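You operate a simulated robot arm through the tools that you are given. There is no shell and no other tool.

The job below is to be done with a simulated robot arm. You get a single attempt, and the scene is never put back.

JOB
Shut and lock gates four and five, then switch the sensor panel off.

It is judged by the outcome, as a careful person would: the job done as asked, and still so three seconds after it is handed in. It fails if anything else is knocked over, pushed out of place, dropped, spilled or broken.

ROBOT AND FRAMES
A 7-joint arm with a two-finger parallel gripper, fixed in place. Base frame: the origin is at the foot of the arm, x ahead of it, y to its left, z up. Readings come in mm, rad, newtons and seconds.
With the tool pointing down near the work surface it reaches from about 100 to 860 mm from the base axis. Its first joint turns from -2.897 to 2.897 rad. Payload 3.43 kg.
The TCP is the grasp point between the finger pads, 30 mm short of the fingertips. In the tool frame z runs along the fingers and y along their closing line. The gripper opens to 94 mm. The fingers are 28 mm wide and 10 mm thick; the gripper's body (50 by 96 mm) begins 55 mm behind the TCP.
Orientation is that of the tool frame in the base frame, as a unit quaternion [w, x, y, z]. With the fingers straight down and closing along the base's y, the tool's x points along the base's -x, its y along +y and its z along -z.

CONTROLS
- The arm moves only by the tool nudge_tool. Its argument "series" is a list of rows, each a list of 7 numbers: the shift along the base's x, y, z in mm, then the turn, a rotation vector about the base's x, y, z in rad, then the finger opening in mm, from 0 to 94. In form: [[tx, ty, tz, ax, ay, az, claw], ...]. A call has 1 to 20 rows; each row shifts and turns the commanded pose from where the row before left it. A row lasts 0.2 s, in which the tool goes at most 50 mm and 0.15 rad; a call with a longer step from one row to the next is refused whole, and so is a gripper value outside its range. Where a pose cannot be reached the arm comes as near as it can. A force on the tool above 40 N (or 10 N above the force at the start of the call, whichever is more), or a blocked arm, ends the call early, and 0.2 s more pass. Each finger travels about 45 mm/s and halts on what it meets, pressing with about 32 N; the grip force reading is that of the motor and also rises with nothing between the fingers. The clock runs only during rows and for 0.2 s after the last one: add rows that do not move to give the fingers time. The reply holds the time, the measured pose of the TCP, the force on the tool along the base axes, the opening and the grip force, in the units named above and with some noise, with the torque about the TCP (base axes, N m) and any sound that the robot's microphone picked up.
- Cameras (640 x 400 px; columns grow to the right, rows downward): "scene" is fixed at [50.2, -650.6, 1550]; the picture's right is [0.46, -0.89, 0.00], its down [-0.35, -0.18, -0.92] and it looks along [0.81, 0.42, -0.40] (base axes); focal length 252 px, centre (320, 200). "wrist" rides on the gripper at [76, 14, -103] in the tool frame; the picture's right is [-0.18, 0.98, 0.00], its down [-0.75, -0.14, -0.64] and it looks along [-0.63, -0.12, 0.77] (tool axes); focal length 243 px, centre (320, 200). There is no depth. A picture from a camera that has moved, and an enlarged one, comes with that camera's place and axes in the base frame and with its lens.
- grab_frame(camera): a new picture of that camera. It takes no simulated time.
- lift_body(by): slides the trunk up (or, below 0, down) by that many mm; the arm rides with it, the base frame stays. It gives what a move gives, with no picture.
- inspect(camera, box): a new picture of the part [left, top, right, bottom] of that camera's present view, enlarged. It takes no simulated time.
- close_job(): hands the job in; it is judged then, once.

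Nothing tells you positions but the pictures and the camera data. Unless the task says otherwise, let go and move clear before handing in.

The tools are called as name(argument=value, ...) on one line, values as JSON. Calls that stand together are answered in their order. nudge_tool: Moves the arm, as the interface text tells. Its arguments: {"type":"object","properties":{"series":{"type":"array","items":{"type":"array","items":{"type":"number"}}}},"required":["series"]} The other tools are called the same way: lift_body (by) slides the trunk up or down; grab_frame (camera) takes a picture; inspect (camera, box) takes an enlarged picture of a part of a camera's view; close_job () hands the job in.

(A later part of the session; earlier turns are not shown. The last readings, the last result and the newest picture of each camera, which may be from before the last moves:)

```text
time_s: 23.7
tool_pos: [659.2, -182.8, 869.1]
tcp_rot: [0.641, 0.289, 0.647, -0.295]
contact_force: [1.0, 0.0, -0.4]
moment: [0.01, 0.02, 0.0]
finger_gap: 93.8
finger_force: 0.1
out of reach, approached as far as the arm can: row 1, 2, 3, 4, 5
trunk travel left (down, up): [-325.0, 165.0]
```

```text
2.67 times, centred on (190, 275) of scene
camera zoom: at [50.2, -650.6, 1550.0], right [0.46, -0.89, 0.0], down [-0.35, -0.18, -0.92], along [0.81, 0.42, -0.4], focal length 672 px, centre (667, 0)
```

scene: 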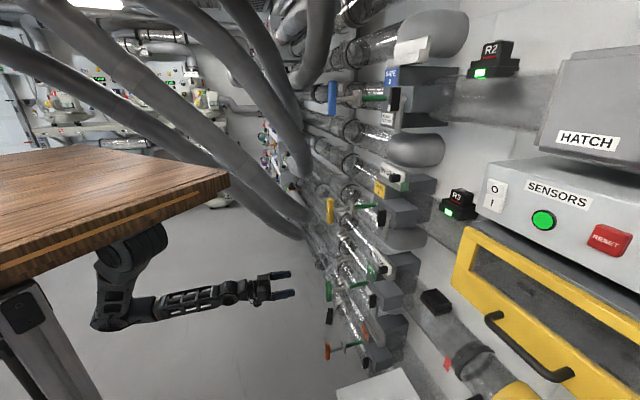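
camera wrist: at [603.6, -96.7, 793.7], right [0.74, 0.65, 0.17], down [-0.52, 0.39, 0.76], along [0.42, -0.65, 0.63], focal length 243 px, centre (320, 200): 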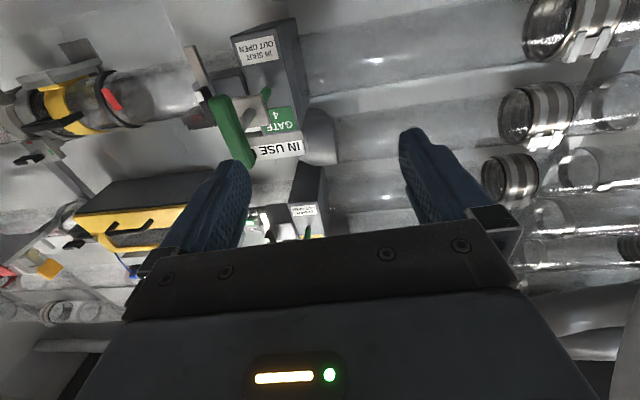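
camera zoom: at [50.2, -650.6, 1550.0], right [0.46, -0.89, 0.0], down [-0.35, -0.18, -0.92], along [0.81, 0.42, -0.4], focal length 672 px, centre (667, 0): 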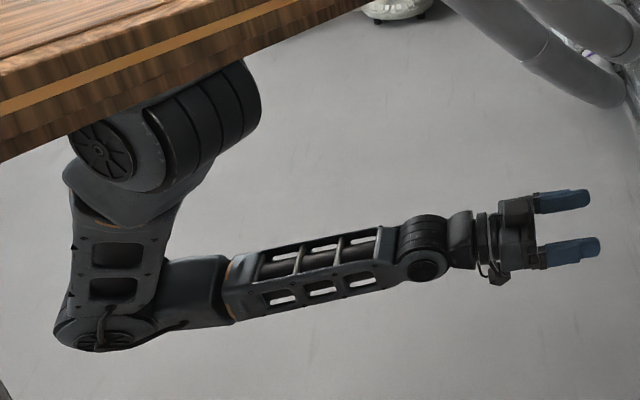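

The arm hangs from under the bench (shoulder ≈[300,-25], ~900+lift), and its wrist bends comfortably only one way; a lower trunk keeps the forearm level for this tool attitude. I'll lower the trunk to about 180 mm above its bottom and shift right in front of gate 4.

lift_body(by=-140)

nudge_tool(series=[[-18, -20, 5, 0, 0, 0, 94], [-18, -20, 5, 0, 0, 0, 94], [-18, -20, 5, 0, 0, 0, 94], [-18, -19, 5, 0, 0, 0, 94]])

grab_frame(camera="wrist")

grab_frame(camera="scene")

```text
time_s: 25.4
tool_pos: [661.3, -182.7, 730.0]
tcp_rot: [0.641, 0.289, 0.647, -0.295]
contact_force: [-0.3, -0.2, -0.2]
moment: [-0.02, 0.01, 0.0]
finger_gap: 94.1
finger_force: 0.1
trunk travel left (down, up): [-185.0, 305.0]
```

```text
time_s: 26.4
tool_pos: [651.7, -192.8, 758.0]
tcp_rot: [0.638, 0.29, 0.647, -0.3]
contact_force: [0.5, 0.3, -0.5]
moment: [-0.03, 0.04, 0.02]
finger_gap: 94.2
finger_force: 0.0
out of reach, approached as far as the arm can: row 1, 2, 3, 4
trunk travel left (down, up): [-185.0, 305.0]
```

```text
taken
camera wrist: at [595.5, -107.8, 683.0], right [0.75, 0.64, 0.17], down [-0.51, 0.4, 0.76], along [0.42, -0.65, 0.63], focal length 243 px, centre (320, 200)
```

wrist: 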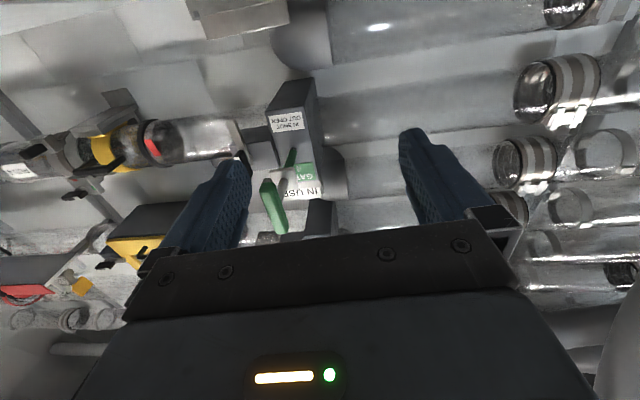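

```text
taken
```

scene: 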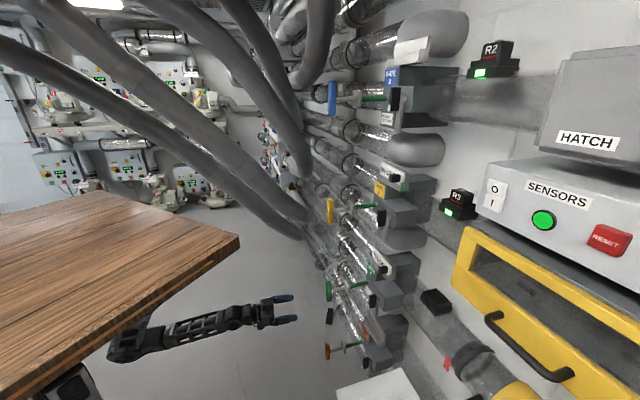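

The wrist is still at its bend limit down here. I'll close the fingers (for pushing) and move up and outward to gate-4 height, staying left of the handle.

nudge_tool(series=[[5, -5, 20, 0, 0, 0, 60], [12, -20, 20, 0, 0, 0, 30], [12, -20, 20, 0, 0, 0, 0], [12, -15, 20, 0, 0, 0, 0], [5, -10, 20, 0, 0, 0, 0]])

grab_frame(camera="wrist")

grab_frame(camera="scene")

```text
time_s: 27.6
tool_pos: [700.9, -264.6, 861.5]
tcp_rot: [0.641, 0.289, 0.647, -0.295]
contact_force: [0.3, 0.3, -0.5]
moment: [0.0, 0.01, 0.0]
finger_gap: 0.0
finger_force: 8.0
trunk travel left (down, up): [-185.0, 305.0]
```

```text
taken
camera wrist: at [643.6, -179.4, 785.4], right [0.74, 0.65, 0.17], down [-0.52, 0.39, 0.76], along [0.42, -0.65, 0.63], focal length 243 px, centre (320, 200)
```

wrist: 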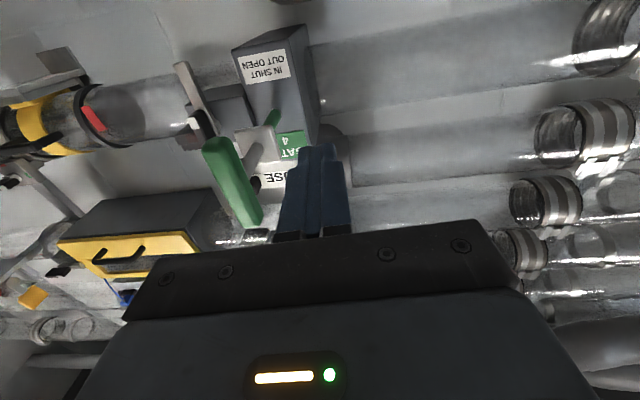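

```text
taken
```

scene: 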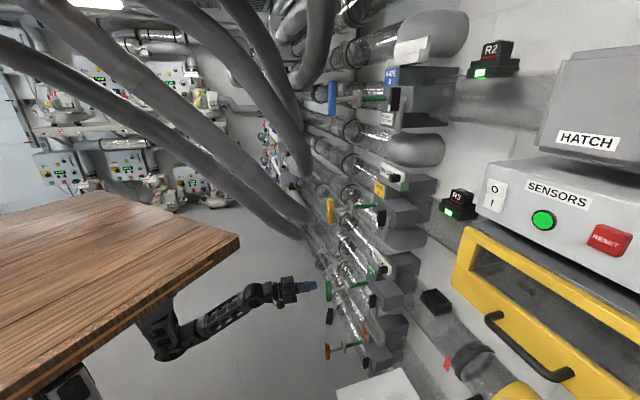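

Good: fully tracking again at gate‑4 height. I'll zoom on the gate‑4 mechanism from here.

inspect(camera="wrist", box=[150, 10, 350, 240])

inspect(camera="scene", box=[280, 260, 420, 347])

```text
1.74 times, centred on (250, 125) of wrist
camera zoom: at [643.6, -179.4, 785.4], right [0.74, 0.65, 0.17], down [-0.52, 0.39, 0.76], along [0.42, -0.65, 0.63], focal length 422 px, centre (442, 330)
```

zoom: 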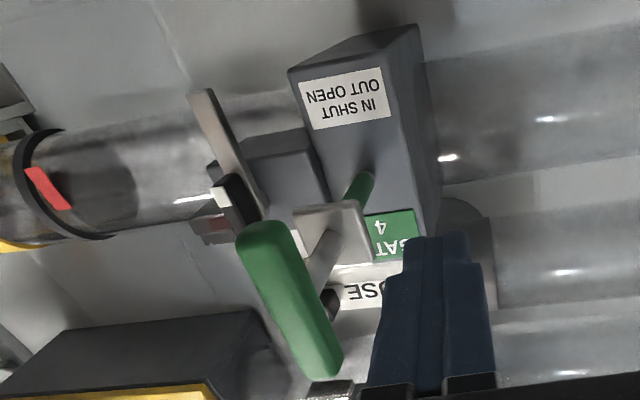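

```text
4.57 times, centred on (350, 304) of scene
camera zoom: at [50.2, -650.6, 1550.0], right [0.46, -0.89, 0.0], down [-0.35, -0.18, -0.92], along [0.81, 0.42, -0.4], focal length 1151 px, centre (183, -273)
```

zoom: 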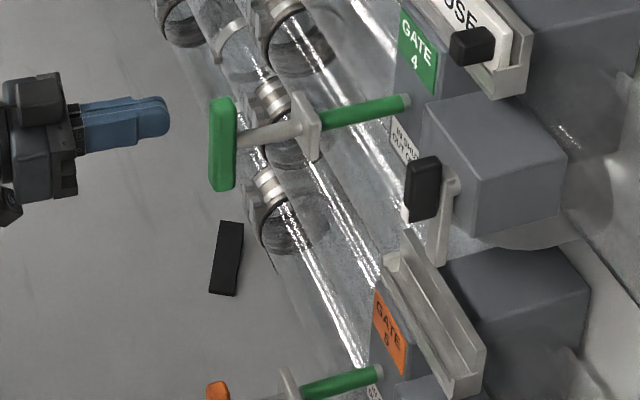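

Gate 4 fixes from two views: handle centre ≈[681.6,-357,887.5], rod axis at −45°, collar 72 mm in, rod entry ≈[797,-470,887], lock pivot ≈ v‑90 mm to the right with a bar ~80 mm long hanging down (to swing toward the rod). I'll align in front of the handle with closed fingers.

nudge_tool(series=[[-12, 2, 6, 0, 0, 0.033, 0], [-14, -11, 6, 0, 0, 0.033, 0], [-14, -13, 6, 0, 0, 0, 0], [-14, -14, 6, 0, 0, 0, 0], [-10, -11, 2, 0, 0, 0, 0]])

grab_frame(camera="wrist")

inspect(camera="scene", box=[260, 250, 420, 350])

```text
time_s: 28.8
tool_pos: [695.7, -254.1, 874.2]
tcp_rot: [0.644, 0.28, 0.651, -0.287]
contact_force: [-0.1, 0.8, 0.7]
moment: [0.01, 0.02, 0.0]
finger_gap: 0.1
finger_force: 32.0
out of reach, approached as far as the arm can: row 1, 2, 3, 4, 5
trunk travel left (down, up): [-185.0, 305.0]
```

```text
taken
camera wrist: at [637.0, -171.2, 799.2], right [0.72, 0.67, 0.17], down [-0.53, 0.38, 0.76], along [0.44, -0.64, 0.63], focal length 243 px, centre (320, 200)
```

wrist: 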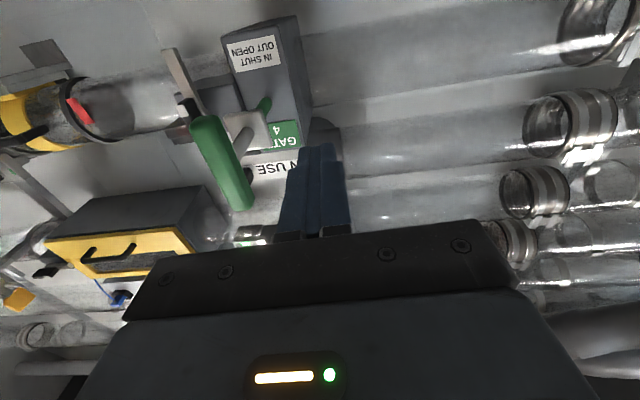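

```text
4.00 times, centred on (340, 300) of scene
camera zoom: at [50.2, -650.6, 1550.0], right [0.46, -0.89, 0.0], down [-0.35, -0.18, -0.92], along [0.81, 0.42, -0.4], focal length 1008 px, centre (240, -200)
```

zoom: 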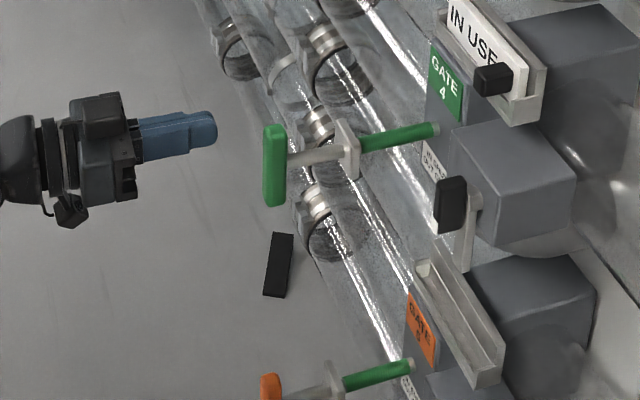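

The arm resisted moving right/back from here. I'll probe small moves in single directions to learn what is free.

nudge_tool(series=[[0, -15, 0, 0, 0, 0, 0], [0, -15, 0, 0, 0, 0, 0]])

nudge_tool(series=[[-12, 0, 0, 0, 0, 0, 0], [-12, 0, 0, 0, 0, 0, 0]])

nudge_tool(series=[[0, 0, 12, 0, 0, 0, 0], [0, 0, 12, 0, 0, 0, 0]])

inspect(camera="scene", box=[70, 200, 310, 350])

```text
time_s: 29.4
tool_pos: [696.5, -254.8, 874.5]
tcp_rot: [0.644, 0.28, 0.651, -0.288]
contact_force: [0.3, 0.3, 0.4]
moment: [0.01, 0.02, -0.03]
finger_gap: 0.0
finger_force: 32.3
out of reach, approached as far as the arm can: row 1, 2
trunk travel left (down, up): [-185.0, 305.0]
```

```text
time_s: 30.0
tool_pos: [689.8, -239.3, 894.4]
tcp_rot: [0.649, 0.269, 0.656, -0.277]
contact_force: [0.1, 0.8, -0.5]
moment: [0.01, -0.04, 0.0]
finger_gap: 0.1
finger_force: 32.0
out of reach, approached as far as the arm can: row 1, 2
trunk travel left (down, up): [-185.0, 305.0]
```

```text
time_s: 30.6
tool_pos: [689.9, -240.9, 919.1]
tcp_rot: [0.65, 0.268, 0.656, -0.274]
contact_force: [1.5, -0.1, 0.7]
moment: [0.0, 0.0, 0.02]
finger_gap: 0.0
finger_force: 31.8
trunk travel left (down, up): [-185.0, 305.0]
```

```text
2.67 times, centred on (190, 275) of scene
camera zoom: at [50.2, -650.6, 1550.0], right [0.46, -0.89, 0.0], down [-0.35, -0.18, -0.92], along [0.81, 0.42, -0.4], focal length 672 px, centre (667, 0)
```

zoom: 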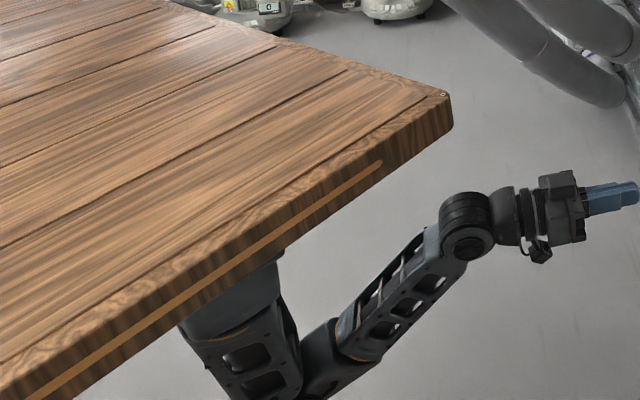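

Rightward motion is blocked by some joint limit at this attitude. I'll test whether rolling the tool about its pointing axis frees it.

nudge_tool(series=[[0, 0, 0, 0.09, -0.09, 0, 0], [0, 0, 0, 0.09, -0.09, 0, 0], [0, 0, 0, 0.09, -0.09, 0, 0]])

nudge_tool(series=[[0, -15, 0, 0, 0, 0, 0], [0, -15, 0, 0, 0, 0, 0]])

```text
time_s: 31.4
tool_pos: [718.6, -197.4, 950.4]
tcp_rot: [0.688, 0.389, 0.594, -0.149]
contact_force: [0.0, 0.3, 0.6]
moment: [0.02, -0.04, 0.05]
finger_gap: 0.4
finger_force: 32.2
out of reach, approached as far as the arm can: row 1, 2, 3
trunk travel left (down, up): [-185.0, 305.0]
```

```text
time_s: 32.0
tool_pos: [728.5, -211.2, 964.2]
tcp_rot: [0.689, 0.388, 0.594, -0.147]
contact_force: [0.2, 0.3, -0.6]
moment: [0.04, -0.01, 0.0]
finger_gap: 0.0
finger_force: 31.6
out of reach, approached as far as the arm can: row 1, 2
trunk travel left (down, up): [-185.0, 305.0]
```

Rolling clockwise makes it worse, so that wrist joint is at its limit that way. I'll roll the other way and test again.

nudge_tool(series=[[0, 0, 0, -0.1, 0.1, 0, 0], [0, 0, 0, -0.1, 0.1, 0, 0], [0, 0, 0, -0.1, 0.1, 0, 0], [0, 0, 0, -0.1, 0.1, 0, 0], [0, 0, 0, -0.1, 0.1, 0, 0], [0, 0, 0, -0.1, 0.1, 0, 0], [0, 0, 0, -0.1, 0.1, 0, 0]])

nudge_tool(series=[[-10, -15, -10, 0, 0, 0, 0], [-10, -15, -10, 0, 0, 0, 0]])

grab_frame(camera="scene")

grab_frame(camera="wrist")

```text
time_s: 33.6
tool_pos: [728.3, -211.4, 964.1]
tcp_rot: [0.538, 0.058, 0.706, -0.457]
contact_force: [-0.4, -0.6, 0.4]
moment: [0.05, 0.03, 0.01]
finger_gap: 0.1
finger_force: 32.2
trunk travel left (down, up): [-185.0, 305.0]
```

```text
time_s: 34.2
tool_pos: [707.6, -241.2, 941.9]
tcp_rot: [0.538, 0.06, 0.705, -0.458]
contact_force: [-0.2, -0.4, 0.0]
moment: [0.03, -0.01, -0.03]
finger_gap: 0.0
finger_force: 32.3
trunk travel left (down, up): [-185.0, 305.0]
```

```text
taken
```

scene: 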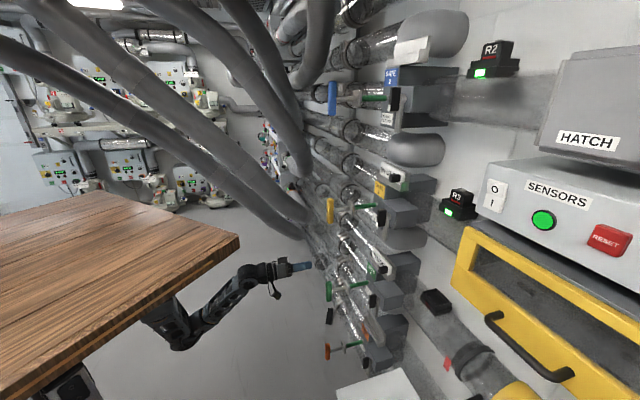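

```text
taken
camera wrist: at [613.0, -191.2, 872.5], right [0.64, 0.64, -0.42], down [-0.22, 0.68, 0.7], along [0.73, -0.35, 0.58], focal length 243 px, centre (320, 200)
```

wrist: 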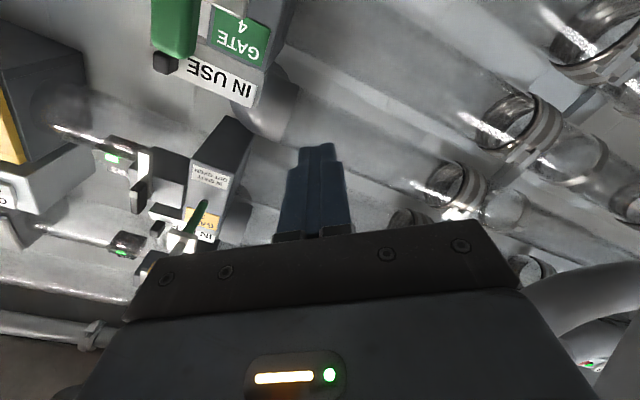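

That was it: the last wrist joint was at its roll limit. Rolling counter-clockwise is free, so I'll roll on until the camera side is up, leaving room for the clockwise lock turn later.

nudge_tool(series=[[0, 0, 0, -0.105, 0.105, 0, 0], [0, 0, 0, -0.105, 0.105, 0, 0], [0, 0, 0, -0.105, 0.105, 0, 0], [0, 0, 0, -0.105, 0.105, 0, 0], [0, 0, 0, -0.105, 0.105, 0, 0], [0, 0, 0, -0.105, 0.105, 0, 0], [0, 0, 0, -0.105, 0.105, 0, 0], [0, 0, 0, -0.105, 0.105, 0, 0], [0, 0, 0, -0.105, 0.105, 0, 0]])

nudge_tool(series=[[0, 0, 0, -0.105, 0.105, 0, 0], [0, 0, 0, -0.105, 0.105, 0, 0], [0, 0, 0, -0.105, 0.105, 0, 0], [0, 0, 0, -0.105, 0.105, 0, 0], [0, 0, 0, -0.105, 0.105, 0, 0], [0, 0, 0, -0.105, 0.105, 0, 0], [0, 0, 0, -0.105, 0.105, 0, 0], [0, 0, 0, -0.105, 0.105, 0, 0]])

grab_frame(camera="wrist")

grab_frame(camera="scene")

```text
time_s: 36.2
tool_pos: [709.7, -241.2, 943.0]
tcp_rot: [-0.139, 0.39, -0.589, 0.694]
contact_force: [-0.1, 0.0, -0.2]
moment: [0.01, 0.02, 0.02]
finger_gap: 0.0
finger_force: 31.4
trunk travel left (down, up): [-185.0, 305.0]
```

```text
time_s: 38.0
tool_pos: [708.5, -240.4, 943.7]
tcp_rot: [0.272, 0.653, -0.268, 0.654]
contact_force: [0.6, -0.6, 0.5]
moment: [-0.02, -0.03, 0.01]
finger_gap: 0.2
finger_force: 32.3
trunk travel left (down, up): [-185.0, 305.0]
```

```text
taken
camera wrist: at [626.3, -178.8, 1020.0], right [-0.69, -0.7, -0.18], down [-0.36, 0.55, -0.76], along [0.63, -0.46, -0.63], focal length 243 px, centre (320, 200)
```

wrist: 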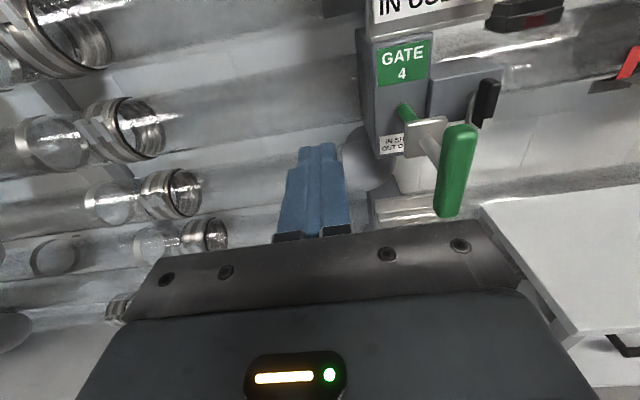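

```text
taken
```

scene: 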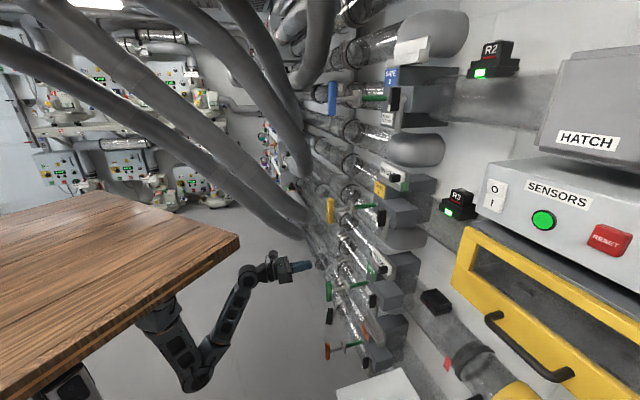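

Now the tool faces the wall with the camera on top, and I can see handle, collar and lock knob. I'll move in front of gate 4's handle.

nudge_tool(series=[[-14, -14, -11, 0, 0, 0, 0], [-14, -14, -11, 0, 0, 0, 0], [-14, -14, -11, 0, 0, 0, 0], [-15, -15, -11, 0, 0, 0, 0], [-15, -15, -12, 0, 0, 0, 0]])

grab_frame(camera="wrist")

inspect(camera="scene", box=[250, 250, 410, 350])

```text
time_s: 39.2
tool_pos: [636.5, -312.7, 888.7]
tcp_rot: [0.272, 0.652, -0.268, 0.654]
contact_force: [0.2, -0.9, 0.0]
moment: [0.01, 0.05, -0.03]
finger_gap: 0.0
finger_force: 31.3
trunk travel left (down, up): [-185.0, 305.0]
```

```text
taken
camera wrist: at [554.5, -250.6, 964.3], right [-0.69, -0.7, -0.18], down [-0.35, 0.55, -0.76], along [0.63, -0.46, -0.63], focal length 243 px, centre (320, 200)
```

wrist: 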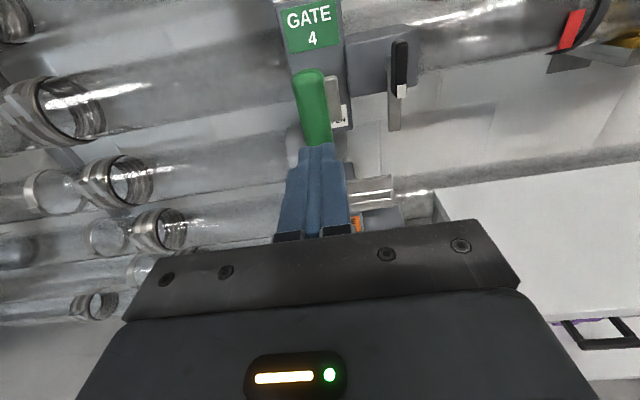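

```text
4.00 times, centred on (330, 300) of scene
camera zoom: at [50.2, -650.6, 1550.0], right [0.46, -0.89, 0.0], down [-0.35, -0.18, -0.92], along [0.81, 0.42, -0.4], focal length 1008 px, centre (280, -200)
```

zoom: 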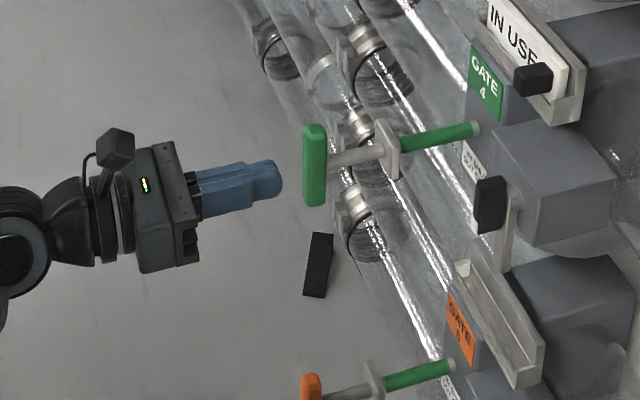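

Aligned with the gate 4 handle (≈23 mm gap). I'll push it in along the wall normal in small steps.

inspect(camera="wrist", box=[280, 0, 460, 150])

nudge_tool(series=[[5.7, -5.7, 0, 0, 0, 0, 0], [5.7, -5.7, 0, 0, 0, 0, 0], [5.7, -5.7, 0, 0, 0, 0, 0], [5.7, -5.7, 0, 0, 0, 0, 0], [5.7, -5.7, 0, 0, 0, 0, 0], [5.7, -5.7, 0, 0, 0, 0, 0]])

inspect(camera="scene", box=[250, 250, 410, 350])

```text
2.67 times, centred on (370, 75) of wrist
camera zoom: at [554.5, -250.6, 964.3], right [-0.69, -0.7, -0.18], down [-0.35, 0.55, -0.76], along [0.63, -0.46, -0.63], focal length 647 px, centre (187, 533)
```

zoom: 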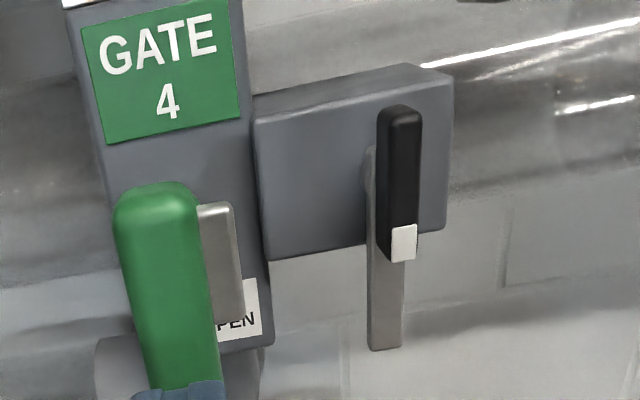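

```text
time_s: 40.6
tool_pos: [670.6, -348.7, 886.7]
tcp_rot: [0.271, 0.653, -0.268, 0.654]
contact_force: [-1.8, 3.4, 1.0]
moment: [0.07, 0.0, 0.04]
finger_gap: 0.0
finger_force: 32.4
trunk travel left (down, up): [-185.0, 305.0]
```

```text
4.00 times, centred on (330, 300) of scene
camera zoom: at [50.2, -650.6, 1550.0], right [0.46, -0.89, 0.0], down [-0.35, -0.18, -0.92], along [0.81, 0.42, -0.4], focal length 1008 px, centre (280, -200)
```

zoom: 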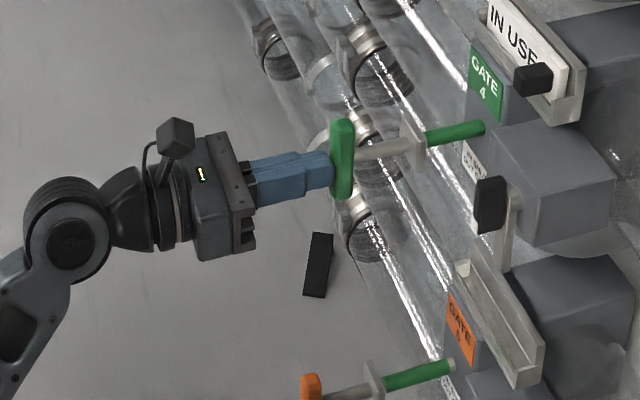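

The handle moves with only ~4 N. Continuing to push until it seats.

nudge_tool(series=[[5, -5, 0, 0, 0, 0, 0], [5, -5, 0, 0, 0, 0, 0], [5, -5, 0, 0, 0, 0, 0], [5, -5, 0, 0, 0, 0, 0], [5, -5, 0, 0, 0, 0, 0], [5, -5, 0, 0, 0, 0, 0], [5, -5, 0, 0, 0, 0, 0]])

inspect(camera="scene", box=[280, 250, 440, 350])

```text
time_s: 42.2
tool_pos: [704.9, -382.6, 887.1]
tcp_rot: [0.272, 0.653, -0.268, 0.654]
contact_force: [-1.3, 3.0, -0.9]
moment: [0.06, 0.06, -0.01]
finger_gap: 0.0
finger_force: 31.3
trunk travel left (down, up): [-185.0, 305.0]
```

```text
4.00 times, centred on (360, 300) of scene
camera zoom: at [50.2, -650.6, 1550.0], right [0.46, -0.89, 0.0], down [-0.35, -0.18, -0.92], along [0.81, 0.42, -0.4], focal length 1008 px, centre (160, -200)
```

zoom: 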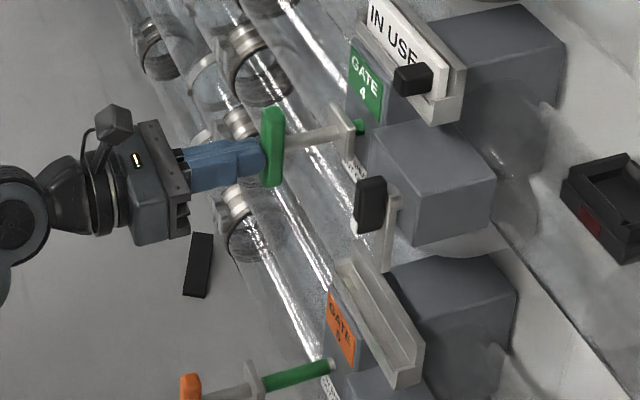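

Nearly in; a little green still shows. I'll continue slowly until it stops.

nudge_tool(series=[[2, -2, 0, 0, 0, 0, 0], [2, -2, 0, 0, 0, 0, 0], [2, -2, 0, 0, 0, 0, 0], [2, -2, 0, 0, 0, 0, 0], [2, -2, 0, 0, 0, 0, 0], [2, -2, 0, 0, 0, 0, 0], [2, -2, 0, 0, 0, 0, 0], [2, -2, 0, 0, 0, 0, 0]])

inspect(camera="scene", box=[300, 250, 420, 325])

grab_frame(camera="wrist")

```text
time_s: 43.6
tool_pos: [715.7, -392.2, 888.6]
tcp_rot: [0.272, 0.653, -0.271, 0.653]
contact_force: [-20.9, 15.7, -5.2]
moment: [0.16, 0.51, -0.11]
finger_gap: 0.0
finger_force: 32.2
trunk travel left (down, up): [-185.0, 305.0]
stopped in row 7: the force on the tool passed its limit at 55 N (the readings are from after the stop); the commanded pose is now the measured one
```

```text
5.33 times, centred on (360, 288) of scene
camera zoom: at [50.2, -650.6, 1550.0], right [0.46, -0.89, 0.0], down [-0.35, -0.18, -0.92], along [0.81, 0.42, -0.4], focal length 1343 px, centre (107, -267)
```

zoom: 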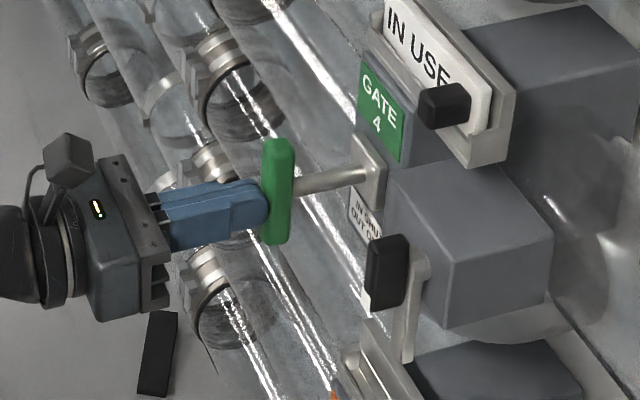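

```text
taken
camera wrist: at [634.0, -330.9, 964.0], right [-0.7, -0.7, -0.18], down [-0.36, 0.55, -0.75], along [0.62, -0.46, -0.63], focal length 243 px, centre (320, 200)
```

wrist: 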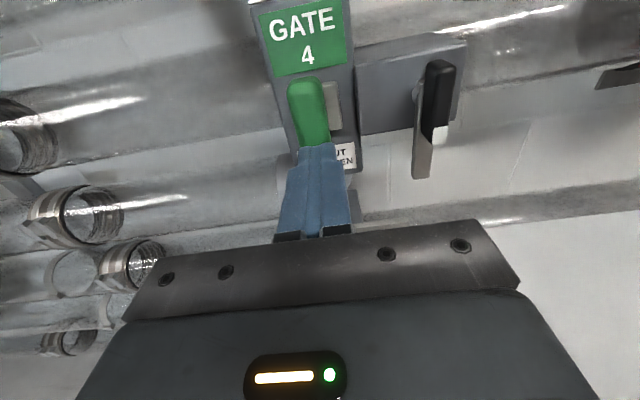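

Gate 4 is fully in: no green shows and it hit a firm stop. I'll back off, check it stays in, and open the fingers while moving right in front of the lock knob (pivot ≈ v 143, z 890; knob ≈12 mm wide, 54 mm tall).

nudge_tool(series=[[-8, 8, 0, 0, 0, 0, 0], [-10, 10, 0, 0, 0, 0, 0], [-10, 10, 0, 0, 0, 0, 0], [-10, 10, 0, 0, 0, 0, 0], [-10, 10, 0, 0, 0, 0, 0]])

nudge_tool(series=[[-15, -15, 0, 0, 0, 0, 0], [-15, -15, 0, 0, 0, 0, 10], [-15, -15, 0, 0, 0, 0, 25], [-15, -15, 0, 0, 0, 0, 36], [0, 0, 0, 0, 0, 0, 36]])

grab_frame(camera="wrist")

inspect(camera="scene", box=[300, 250, 420, 325])

```text
time_s: 44.8
tool_pos: [669.4, -343.8, 887.7]
tcp_rot: [0.272, 0.653, -0.269, 0.653]
contact_force: [-0.2, -0.2, -0.6]
moment: [-0.01, 0.02, 0.01]
finger_gap: 0.0
finger_force: 32.1
trunk travel left (down, up): [-185.0, 305.0]
```

```text
time_s: 46.0
tool_pos: [621.3, -396.2, 882.7]
tcp_rot: [0.256, 0.648, -0.281, 0.66]
contact_force: [-0.6, 0.0, 0.4]
moment: [0.0, -0.03, -0.01]
finger_gap: 35.9
finger_force: 0.0
trunk travel left (down, up): [-185.0, 305.0]
```

```text
taken
camera wrist: at [537.4, -336.6, 957.9], right [-0.68, -0.7, -0.22], down [-0.34, 0.57, -0.75], along [0.65, -0.44, -0.62], focal length 243 px, centre (320, 200)
```

wrist: 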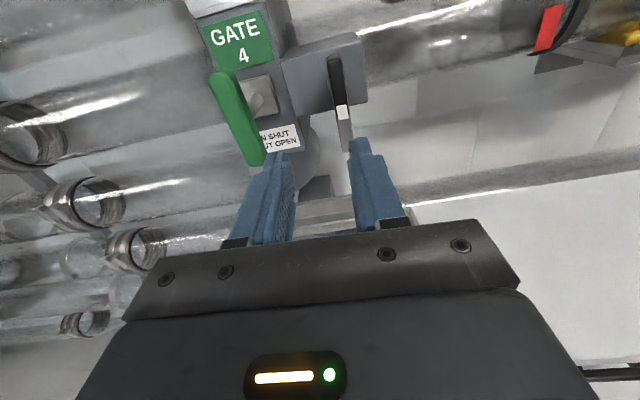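

```text
5.33 times, centred on (360, 288) of scene
camera zoom: at [50.2, -650.6, 1550.0], right [0.46, -0.89, 0.0], down [-0.35, -0.18, -0.92], along [0.81, 0.42, -0.4], focal length 1343 px, centre (107, -267)
```

zoom: 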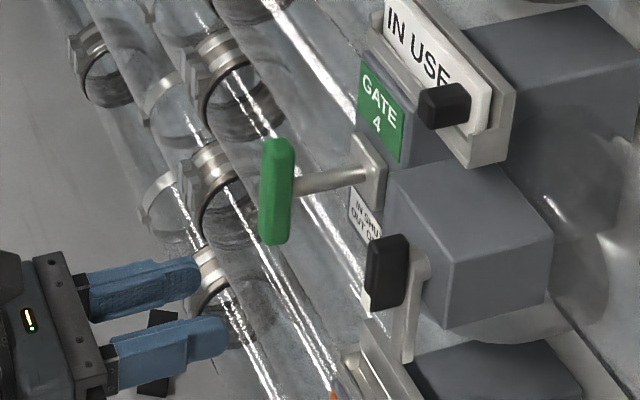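

Gate 4 stays shut. My tool lagged slightly behind the command; I'll check with a short hold, then look again.

nudge_tool(series=[[0, 0, 0, 0, 0, 0, 36], [0, 0, 0, 0, 0, 0, 36]])

nudge_tool(series=[[5, -5, 1, 0, 0, 0, 36], [7, -7, 1, 0, 0, 0, 36], [7, -7, 0, 0, 0, 0, 36]])

grab_frame(camera="scene")

```text
time_s: 46.6
tool_pos: [621.7, -396.6, 882.2]
tcp_rot: [0.255, 0.648, -0.281, 0.66]
contact_force: [-0.1, 0.9, 0.1]
moment: [-0.01, -0.01, -0.03]
finger_gap: 36.1
finger_force: 0.1
trunk travel left (down, up): [-185.0, 305.0]
```

```text
time_s: 47.4
tool_pos: [636.8, -414.7, 886.4]
tcp_rot: [0.256, 0.645, -0.289, 0.66]
contact_force: [0.2, -0.1, 0.6]
moment: [0.01, 0.05, 0.01]
finger_gap: 36.2
finger_force: 0.1
trunk travel left (down, up): [-185.0, 305.0]
```

```text
taken
```

scene: 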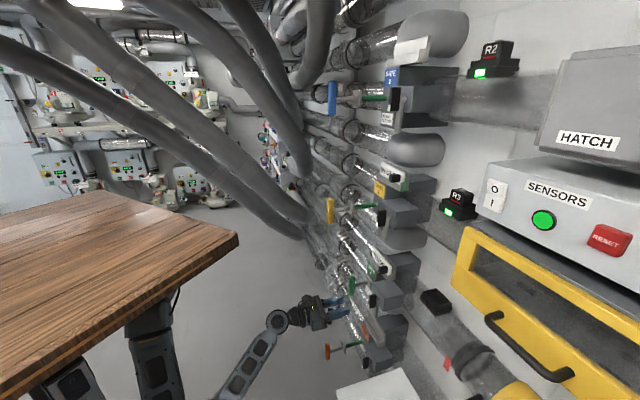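

The measured pose lags the command by ~12 mm with no force at the tool, so a link may be touching something. Let me look at the arm.

inspect(camera="scene", box=[40, 270, 360, 400])

grab_frame(camera="wrist")

```text
2.00 times, centred on (200, 335) of scene
camera zoom: at [50.2, -650.6, 1550.0], right [0.46, -0.89, 0.0], down [-0.35, -0.18, -0.92], along [0.81, 0.42, -0.4], focal length 504 px, centre (560, -70)
```

zoom: 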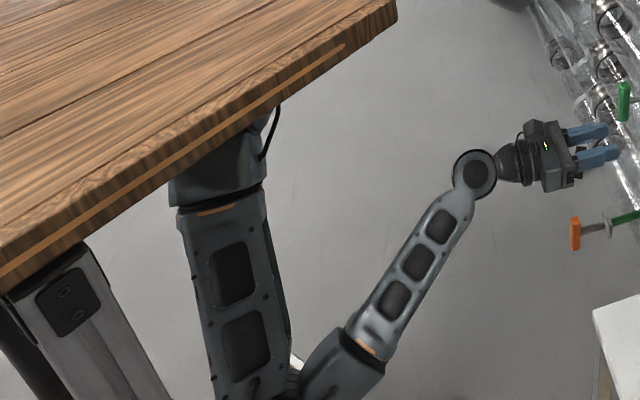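

```text
taken
camera wrist: at [552.3, -354.9, 961.8], right [-0.69, -0.69, -0.23], down [-0.32, 0.58, -0.75], along [0.65, -0.44, -0.62], focal length 243 px, centre (320, 200)
```

wrist: 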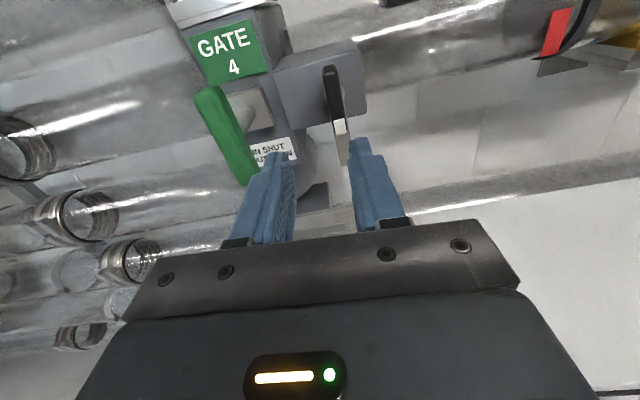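

A shoulder motion seems hindered. I'll raise the trunk somewhat and bring the tool back down, to open the elbow and change the posture.

lift_body(by=70)

nudge_tool(series=[[0, 0, -20, 0, 0, 0, 36], [0, 0, -25, 0, 0, 0, 36], [0, 0, -25, 0, 0, 0, 36], [0, 0, 0, 0, 0, 0, 36]])

inspect(camera="scene", box=[40, 200, 360, 400])

```text
time_s: 48.5
tool_pos: [645.6, -414.1, 951.4]
tcp_rot: [0.251, 0.652, -0.278, 0.659]
contact_force: [0.2, -0.5, -1.1]
moment: [0.02, 0.01, 0.01]
finger_gap: 36.0
finger_force: 0.0
trunk travel left (down, up): [-255.0, 235.0]
```

```text
time_s: 49.5
tool_pos: [627.5, -425.4, 889.4]
tcp_rot: [0.273, 0.653, -0.269, 0.653]
contact_force: [-0.7, 0.8, -0.5]
moment: [0.01, 0.0, -0.01]
finger_gap: 36.0
finger_force: 0.0
trunk travel left (down, up): [-255.0, 235.0]
```

```text
2.00 times, centred on (200, 300) of scene
camera zoom: at [50.2, -650.6, 1550.0], right [0.46, -0.89, 0.0], down [-0.35, -0.18, -0.92], along [0.81, 0.42, -0.4], focal length 504 px, centre (560, 0)
```

zoom: 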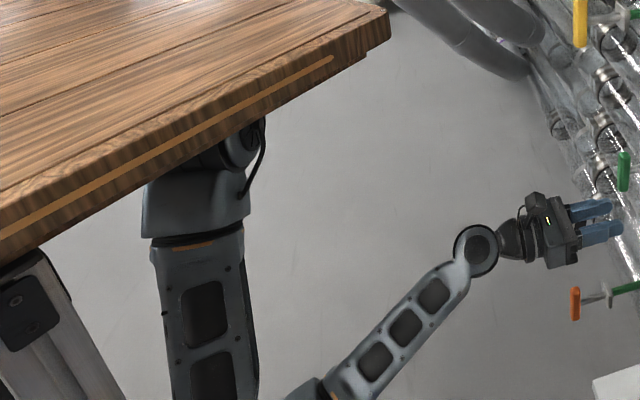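

Now the tool tracks exactly: aligned at the estimated pivot line (v≈143, z≈889). Let me check the view before advancing.

grab_frame(camera="wrist")

inspect(camera="wrist", box=[220, 20, 420, 170])

inspect(camera="scene", box=[310, 260, 410, 322])

```text
taken
camera wrist: at [544.9, -362.8, 965.4], right [-0.7, -0.69, -0.18], down [-0.36, 0.55, -0.76], along [0.62, -0.46, -0.63], focal length 243 px, centre (320, 200)
```

wrist: 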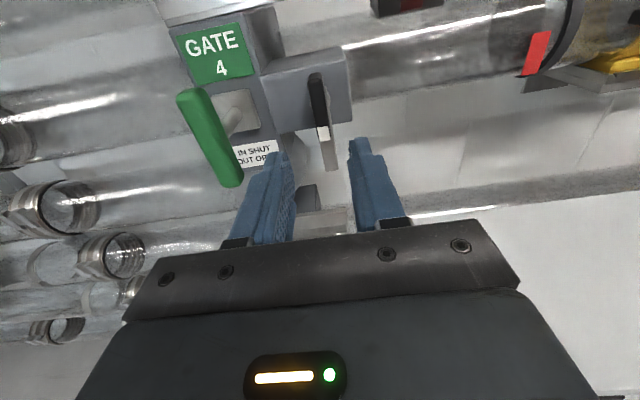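

```text
2.67 times, centred on (320, 95) of wrist
camera zoom: at [544.9, -362.8, 965.4], right [-0.7, -0.69, -0.18], down [-0.36, 0.55, -0.76], along [0.62, -0.46, -0.63], focal length 647 px, centre (320, 480)
```

zoom: 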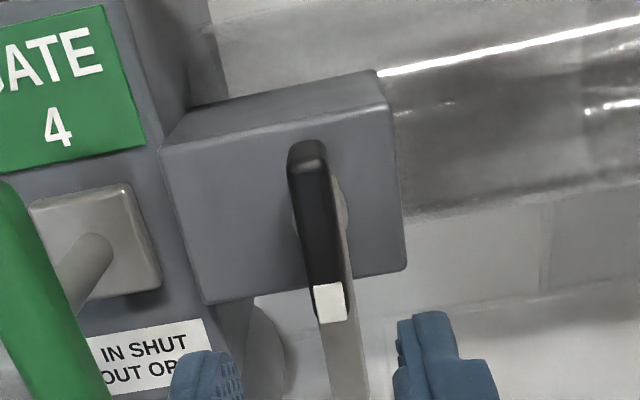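

```text
6.40 times, centred on (360, 291) of scene
camera zoom: at [50.2, -650.6, 1550.0], right [0.46, -0.89, 0.0], down [-0.35, -0.18, -0.92], along [0.81, 0.42, -0.4], focal length 1612 px, centre (64, -382)
```

zoom: 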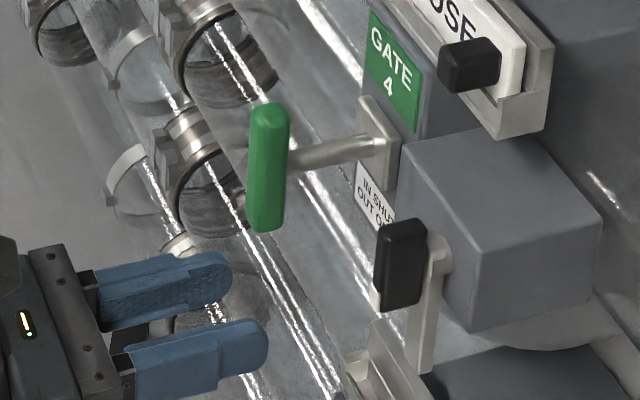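

Alignment is within about 2 mm of the pivot. I'll raise 2 mm and advance so the open fingers straddle the knob.

nudge_tool(series=[[9, -9, 1, 0, 0, 0, 36], [10, -10, 1, 0, 0, 0, 36], [10, -10, 0, 0, 0, 0, 36], [10, -10, 0, 0, 0, 0, 36], [10, -10, 0, 0, 0, 0, 36], [10, -10, 0, 0, 0, 0, 36], [8, -8, 0, 0, 0, 0, 36]])

grab_frame(camera="wrist")

inspect(camera="scene", box=[310, 260, 410, 322])

```text
time_s: 51.1
tool_pos: [694.5, -490.6, 890.3]
tcp_rot: [0.272, 0.653, -0.269, 0.653]
contact_force: [0.5, 0.5, -0.4]
moment: [-0.02, 0.03, -0.01]
finger_gap: 36.1
finger_force: 0.0
trunk travel left (down, up): [-255.0, 235.0]
```

```text
taken
camera wrist: at [613.2, -429.2, 967.1], right [-0.7, -0.7, -0.18], down [-0.36, 0.55, -0.75], along [0.62, -0.46, -0.63], focal length 243 px, centre (320, 200)
```

wrist: 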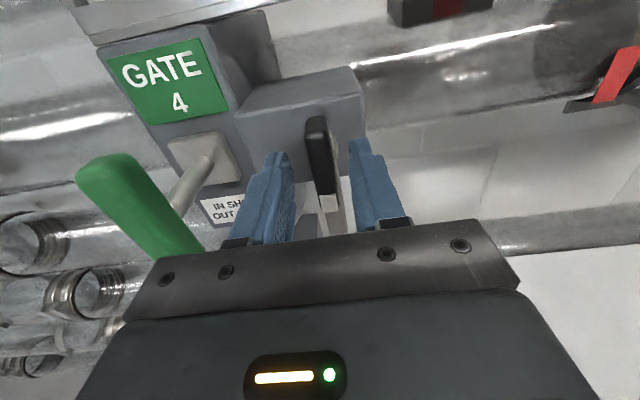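

```text
6.40 times, centred on (360, 291) of scene
camera zoom: at [50.2, -650.6, 1550.0], right [0.46, -0.89, 0.0], down [-0.35, -0.18, -0.92], along [0.81, 0.42, -0.4], focal length 1612 px, centre (64, -382)
```

zoom: 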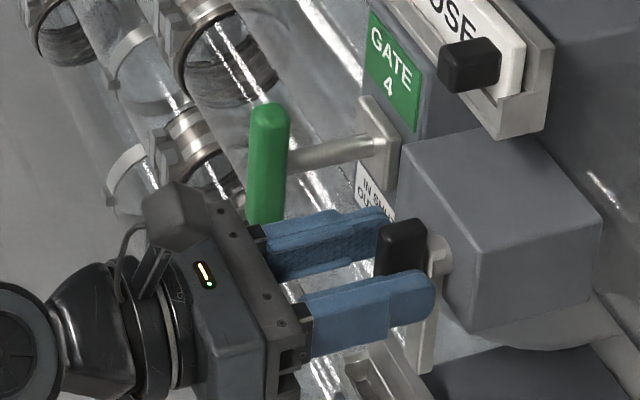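

The fingers straddle the knob. I'll close gently onto it to measure its width.

nudge_tool(series=[[2, -2, 0, 0, 0, 0, 30], [0, 0, 0, 0, 0, 0, 20], [0, 0, 0, 0, 0, 0, 14], [0, 0, 0, 0, 0, 0, 10], [0, 0, 0, 0, 0, 0, 10]])

inspect(camera="wrist", box=[220, 80, 420, 250])

```text
time_s: 52.3
tool_pos: [696.3, -493.8, 889.3]
tcp_rot: [0.273, 0.653, -0.27, 0.653]
contact_force: [-5.8, -6.0, -0.9]
moment: [0.18, 0.0, -0.11]
finger_gap: 14.8
finger_force: 4.3
trunk travel left (down, up): [-255.0, 235.0]
```

```text
2.35 times, centred on (320, 165) of wrist
camera zoom: at [614.6, -431.9, 967.3], right [-0.7, -0.69, -0.18], down [-0.35, 0.55, -0.75], along [0.62, -0.46, -0.63], focal length 571 px, centre (320, 282)
```

zoom: 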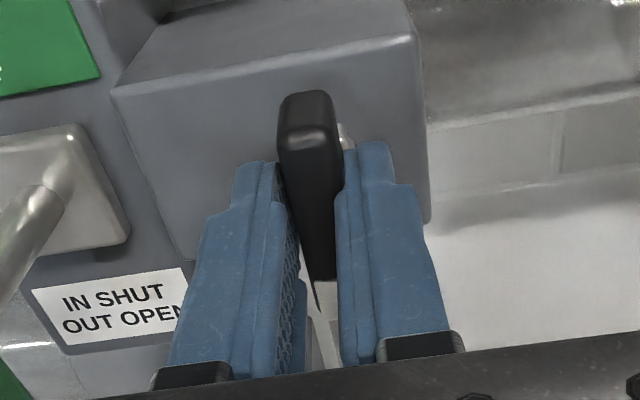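

The knob is ~14.8 mm wide. I'll loosen slightly so the fingers act like a wrench, and begin turning clockwise (bar toward the rod).

nudge_tool(series=[[0, 0, 1, 0, 0, 0, 17], [0, 0, 1, 0, 0, 0, 17], [0, 0, 0, 0.06, -0.06, 0, 17], [0, 0, 0, 0.07, -0.07, 0, 17], [0, 0, 0, 0.07, -0.07, 0, 17], [0, 0, 0, 0.07, -0.07, 0, 17]])

inspect(camera="scene", box=[310, 260, 410, 322])

grab_frame(camera="wrist")

```text
time_s: 53.7
tool_pos: [697.0, -494.1, 892.2]
tcp_rot: [0.142, 0.59, -0.39, 0.693]
contact_force: [-2.5, -1.1, -1.2]
moment: [-0.03, 0.02, -0.08]
finger_gap: 18.8
finger_force: 1.1
trunk travel left (down, up): [-255.0, 235.0]
```

```text
6.40 times, centred on (360, 291) of scene
camera zoom: at [50.2, -650.6, 1550.0], right [0.46, -0.89, 0.0], down [-0.35, -0.18, -0.92], along [0.81, 0.42, -0.4], focal length 1612 px, centre (64, -382)
```

zoom: 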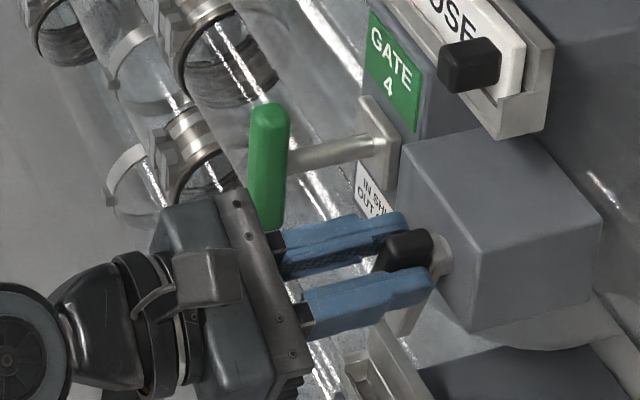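

```text
taken
camera wrist: at [595.7, -451.7, 958.6], right [-0.6, -0.6, -0.54], down [-0.16, 0.74, -0.65], along [0.79, -0.3, -0.54], focal length 243 px, centre (320, 200)
```

wrist: 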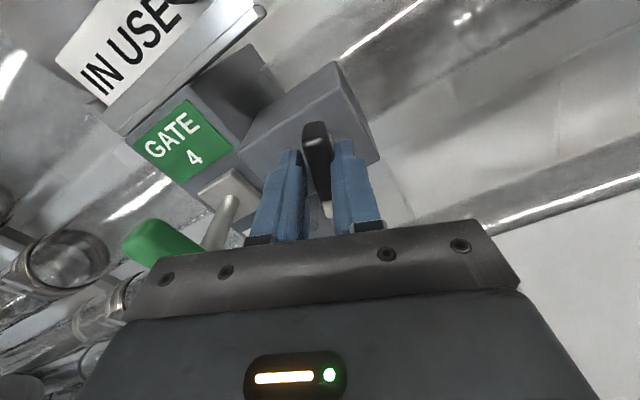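

The knob and bar turn together with low force. Continuing the clockwise turn.

nudge_tool(series=[[0, 0, 0, 0.07, -0.07, 0, 17], [0, 0, 0, 0.07, -0.07, 0, 17], [0, 0, 0, 0.07, -0.07, 0, 17], [0, 0, 0, 0.07, -0.07, 0, 17], [0, 0, 0, 0.07, -0.07, 0, 17], [0, 0, 0, 0.07, -0.07, 0, 17]])

inspect(camera="scene", box=[310, 260, 410, 322])

grab_frame(camera="wrist")

```text
time_s: 55.1
tool_pos: [697.2, -494.5, 893.6]
tcp_rot: [-0.067, 0.451, -0.545, 0.704]
contact_force: [-0.7, -2.6, -2.1]
moment: [-0.03, 0.1, -0.08]
finger_gap: 19.3
finger_force: 1.7
trunk travel left (down, up): [-255.0, 235.0]
```

```text
6.40 times, centred on (360, 291) of scene
camera zoom: at [50.2, -650.6, 1550.0], right [0.46, -0.89, 0.0], down [-0.35, -0.18, -0.92], along [0.81, 0.42, -0.4], focal length 1612 px, centre (64, -382)
```

zoom: 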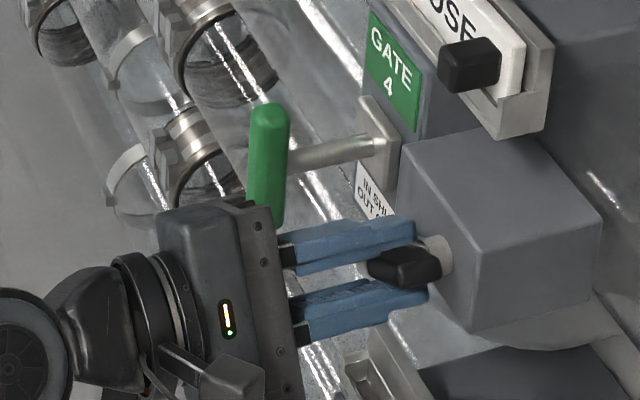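

```text
taken
camera wrist: at [574.3, -473.0, 924.3], right [-0.28, -0.28, -0.92], down [0.04, 0.95, -0.31], along [0.96, -0.13, -0.26], focal length 243 px, centre (320, 200)
```

wrist: 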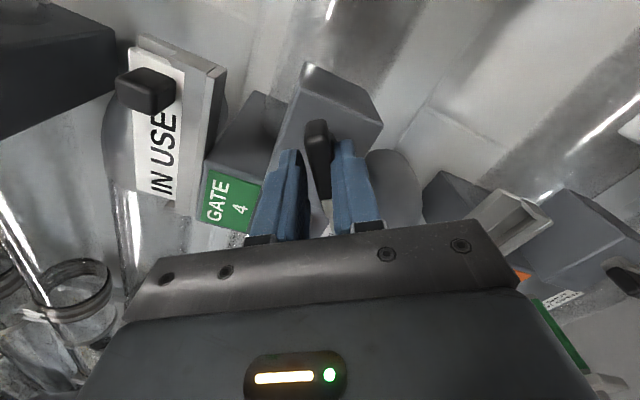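

Rotated ~56° so far, smoothly. Continuing to ~95°.

nudge_tool(series=[[0, 0, 0, 0.07, -0.07, 0, 17], [0, 0, 0, 0.07, -0.07, 0, 17], [0, 0, 0, 0.07, -0.07, 0, 17], [0, 0, 0, 0.07, -0.07, 0, 17], [0, 0, 0, 0.07, -0.07, 0, 17], [0, 0, 0, 0.07, -0.07, 0, 17]])

inspect(camera="scene", box=[310, 260, 410, 322])

grab_frame(camera="wrist")

```text
time_s: 56.5
tool_pos: [697.2, -494.3, 893.6]
tcp_rot: [-0.27, 0.272, -0.652, 0.654]
contact_force: [-0.6, -1.5, -5.3]
moment: [0.0, 0.05, -0.06]
finger_gap: 19.4
finger_force: 2.1
trunk travel left (down, up): [-255.0, 235.0]
```

```text
6.40 times, centred on (360, 291) of scene
camera zoom: at [50.2, -650.6, 1550.0], right [0.46, -0.89, 0.0], down [-0.35, -0.18, -0.92], along [0.81, 0.42, -0.4], focal length 1612 px, centre (64, -382)
```

zoom: 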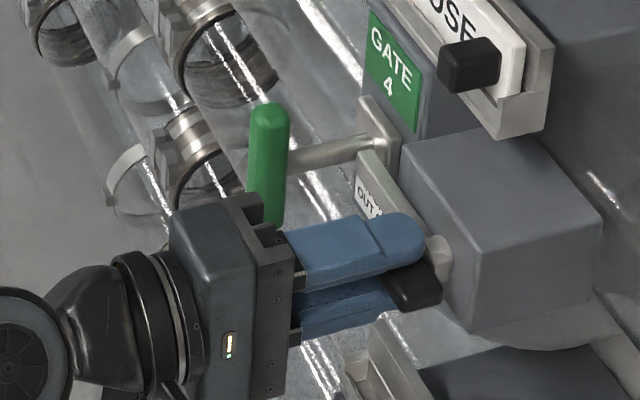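

```text
taken
camera wrist: at [571.0, -476.3, 879.5], right [0.13, 0.13, -0.98], down [0.08, 0.99, 0.14], along [0.99, -0.1, 0.12], focal length 243 px, centre (320, 200)
```

wrist: 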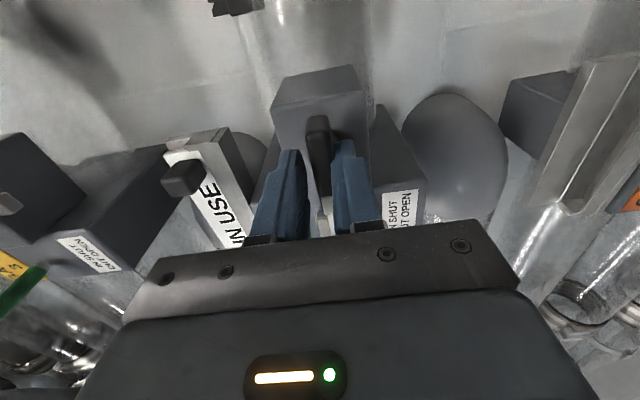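

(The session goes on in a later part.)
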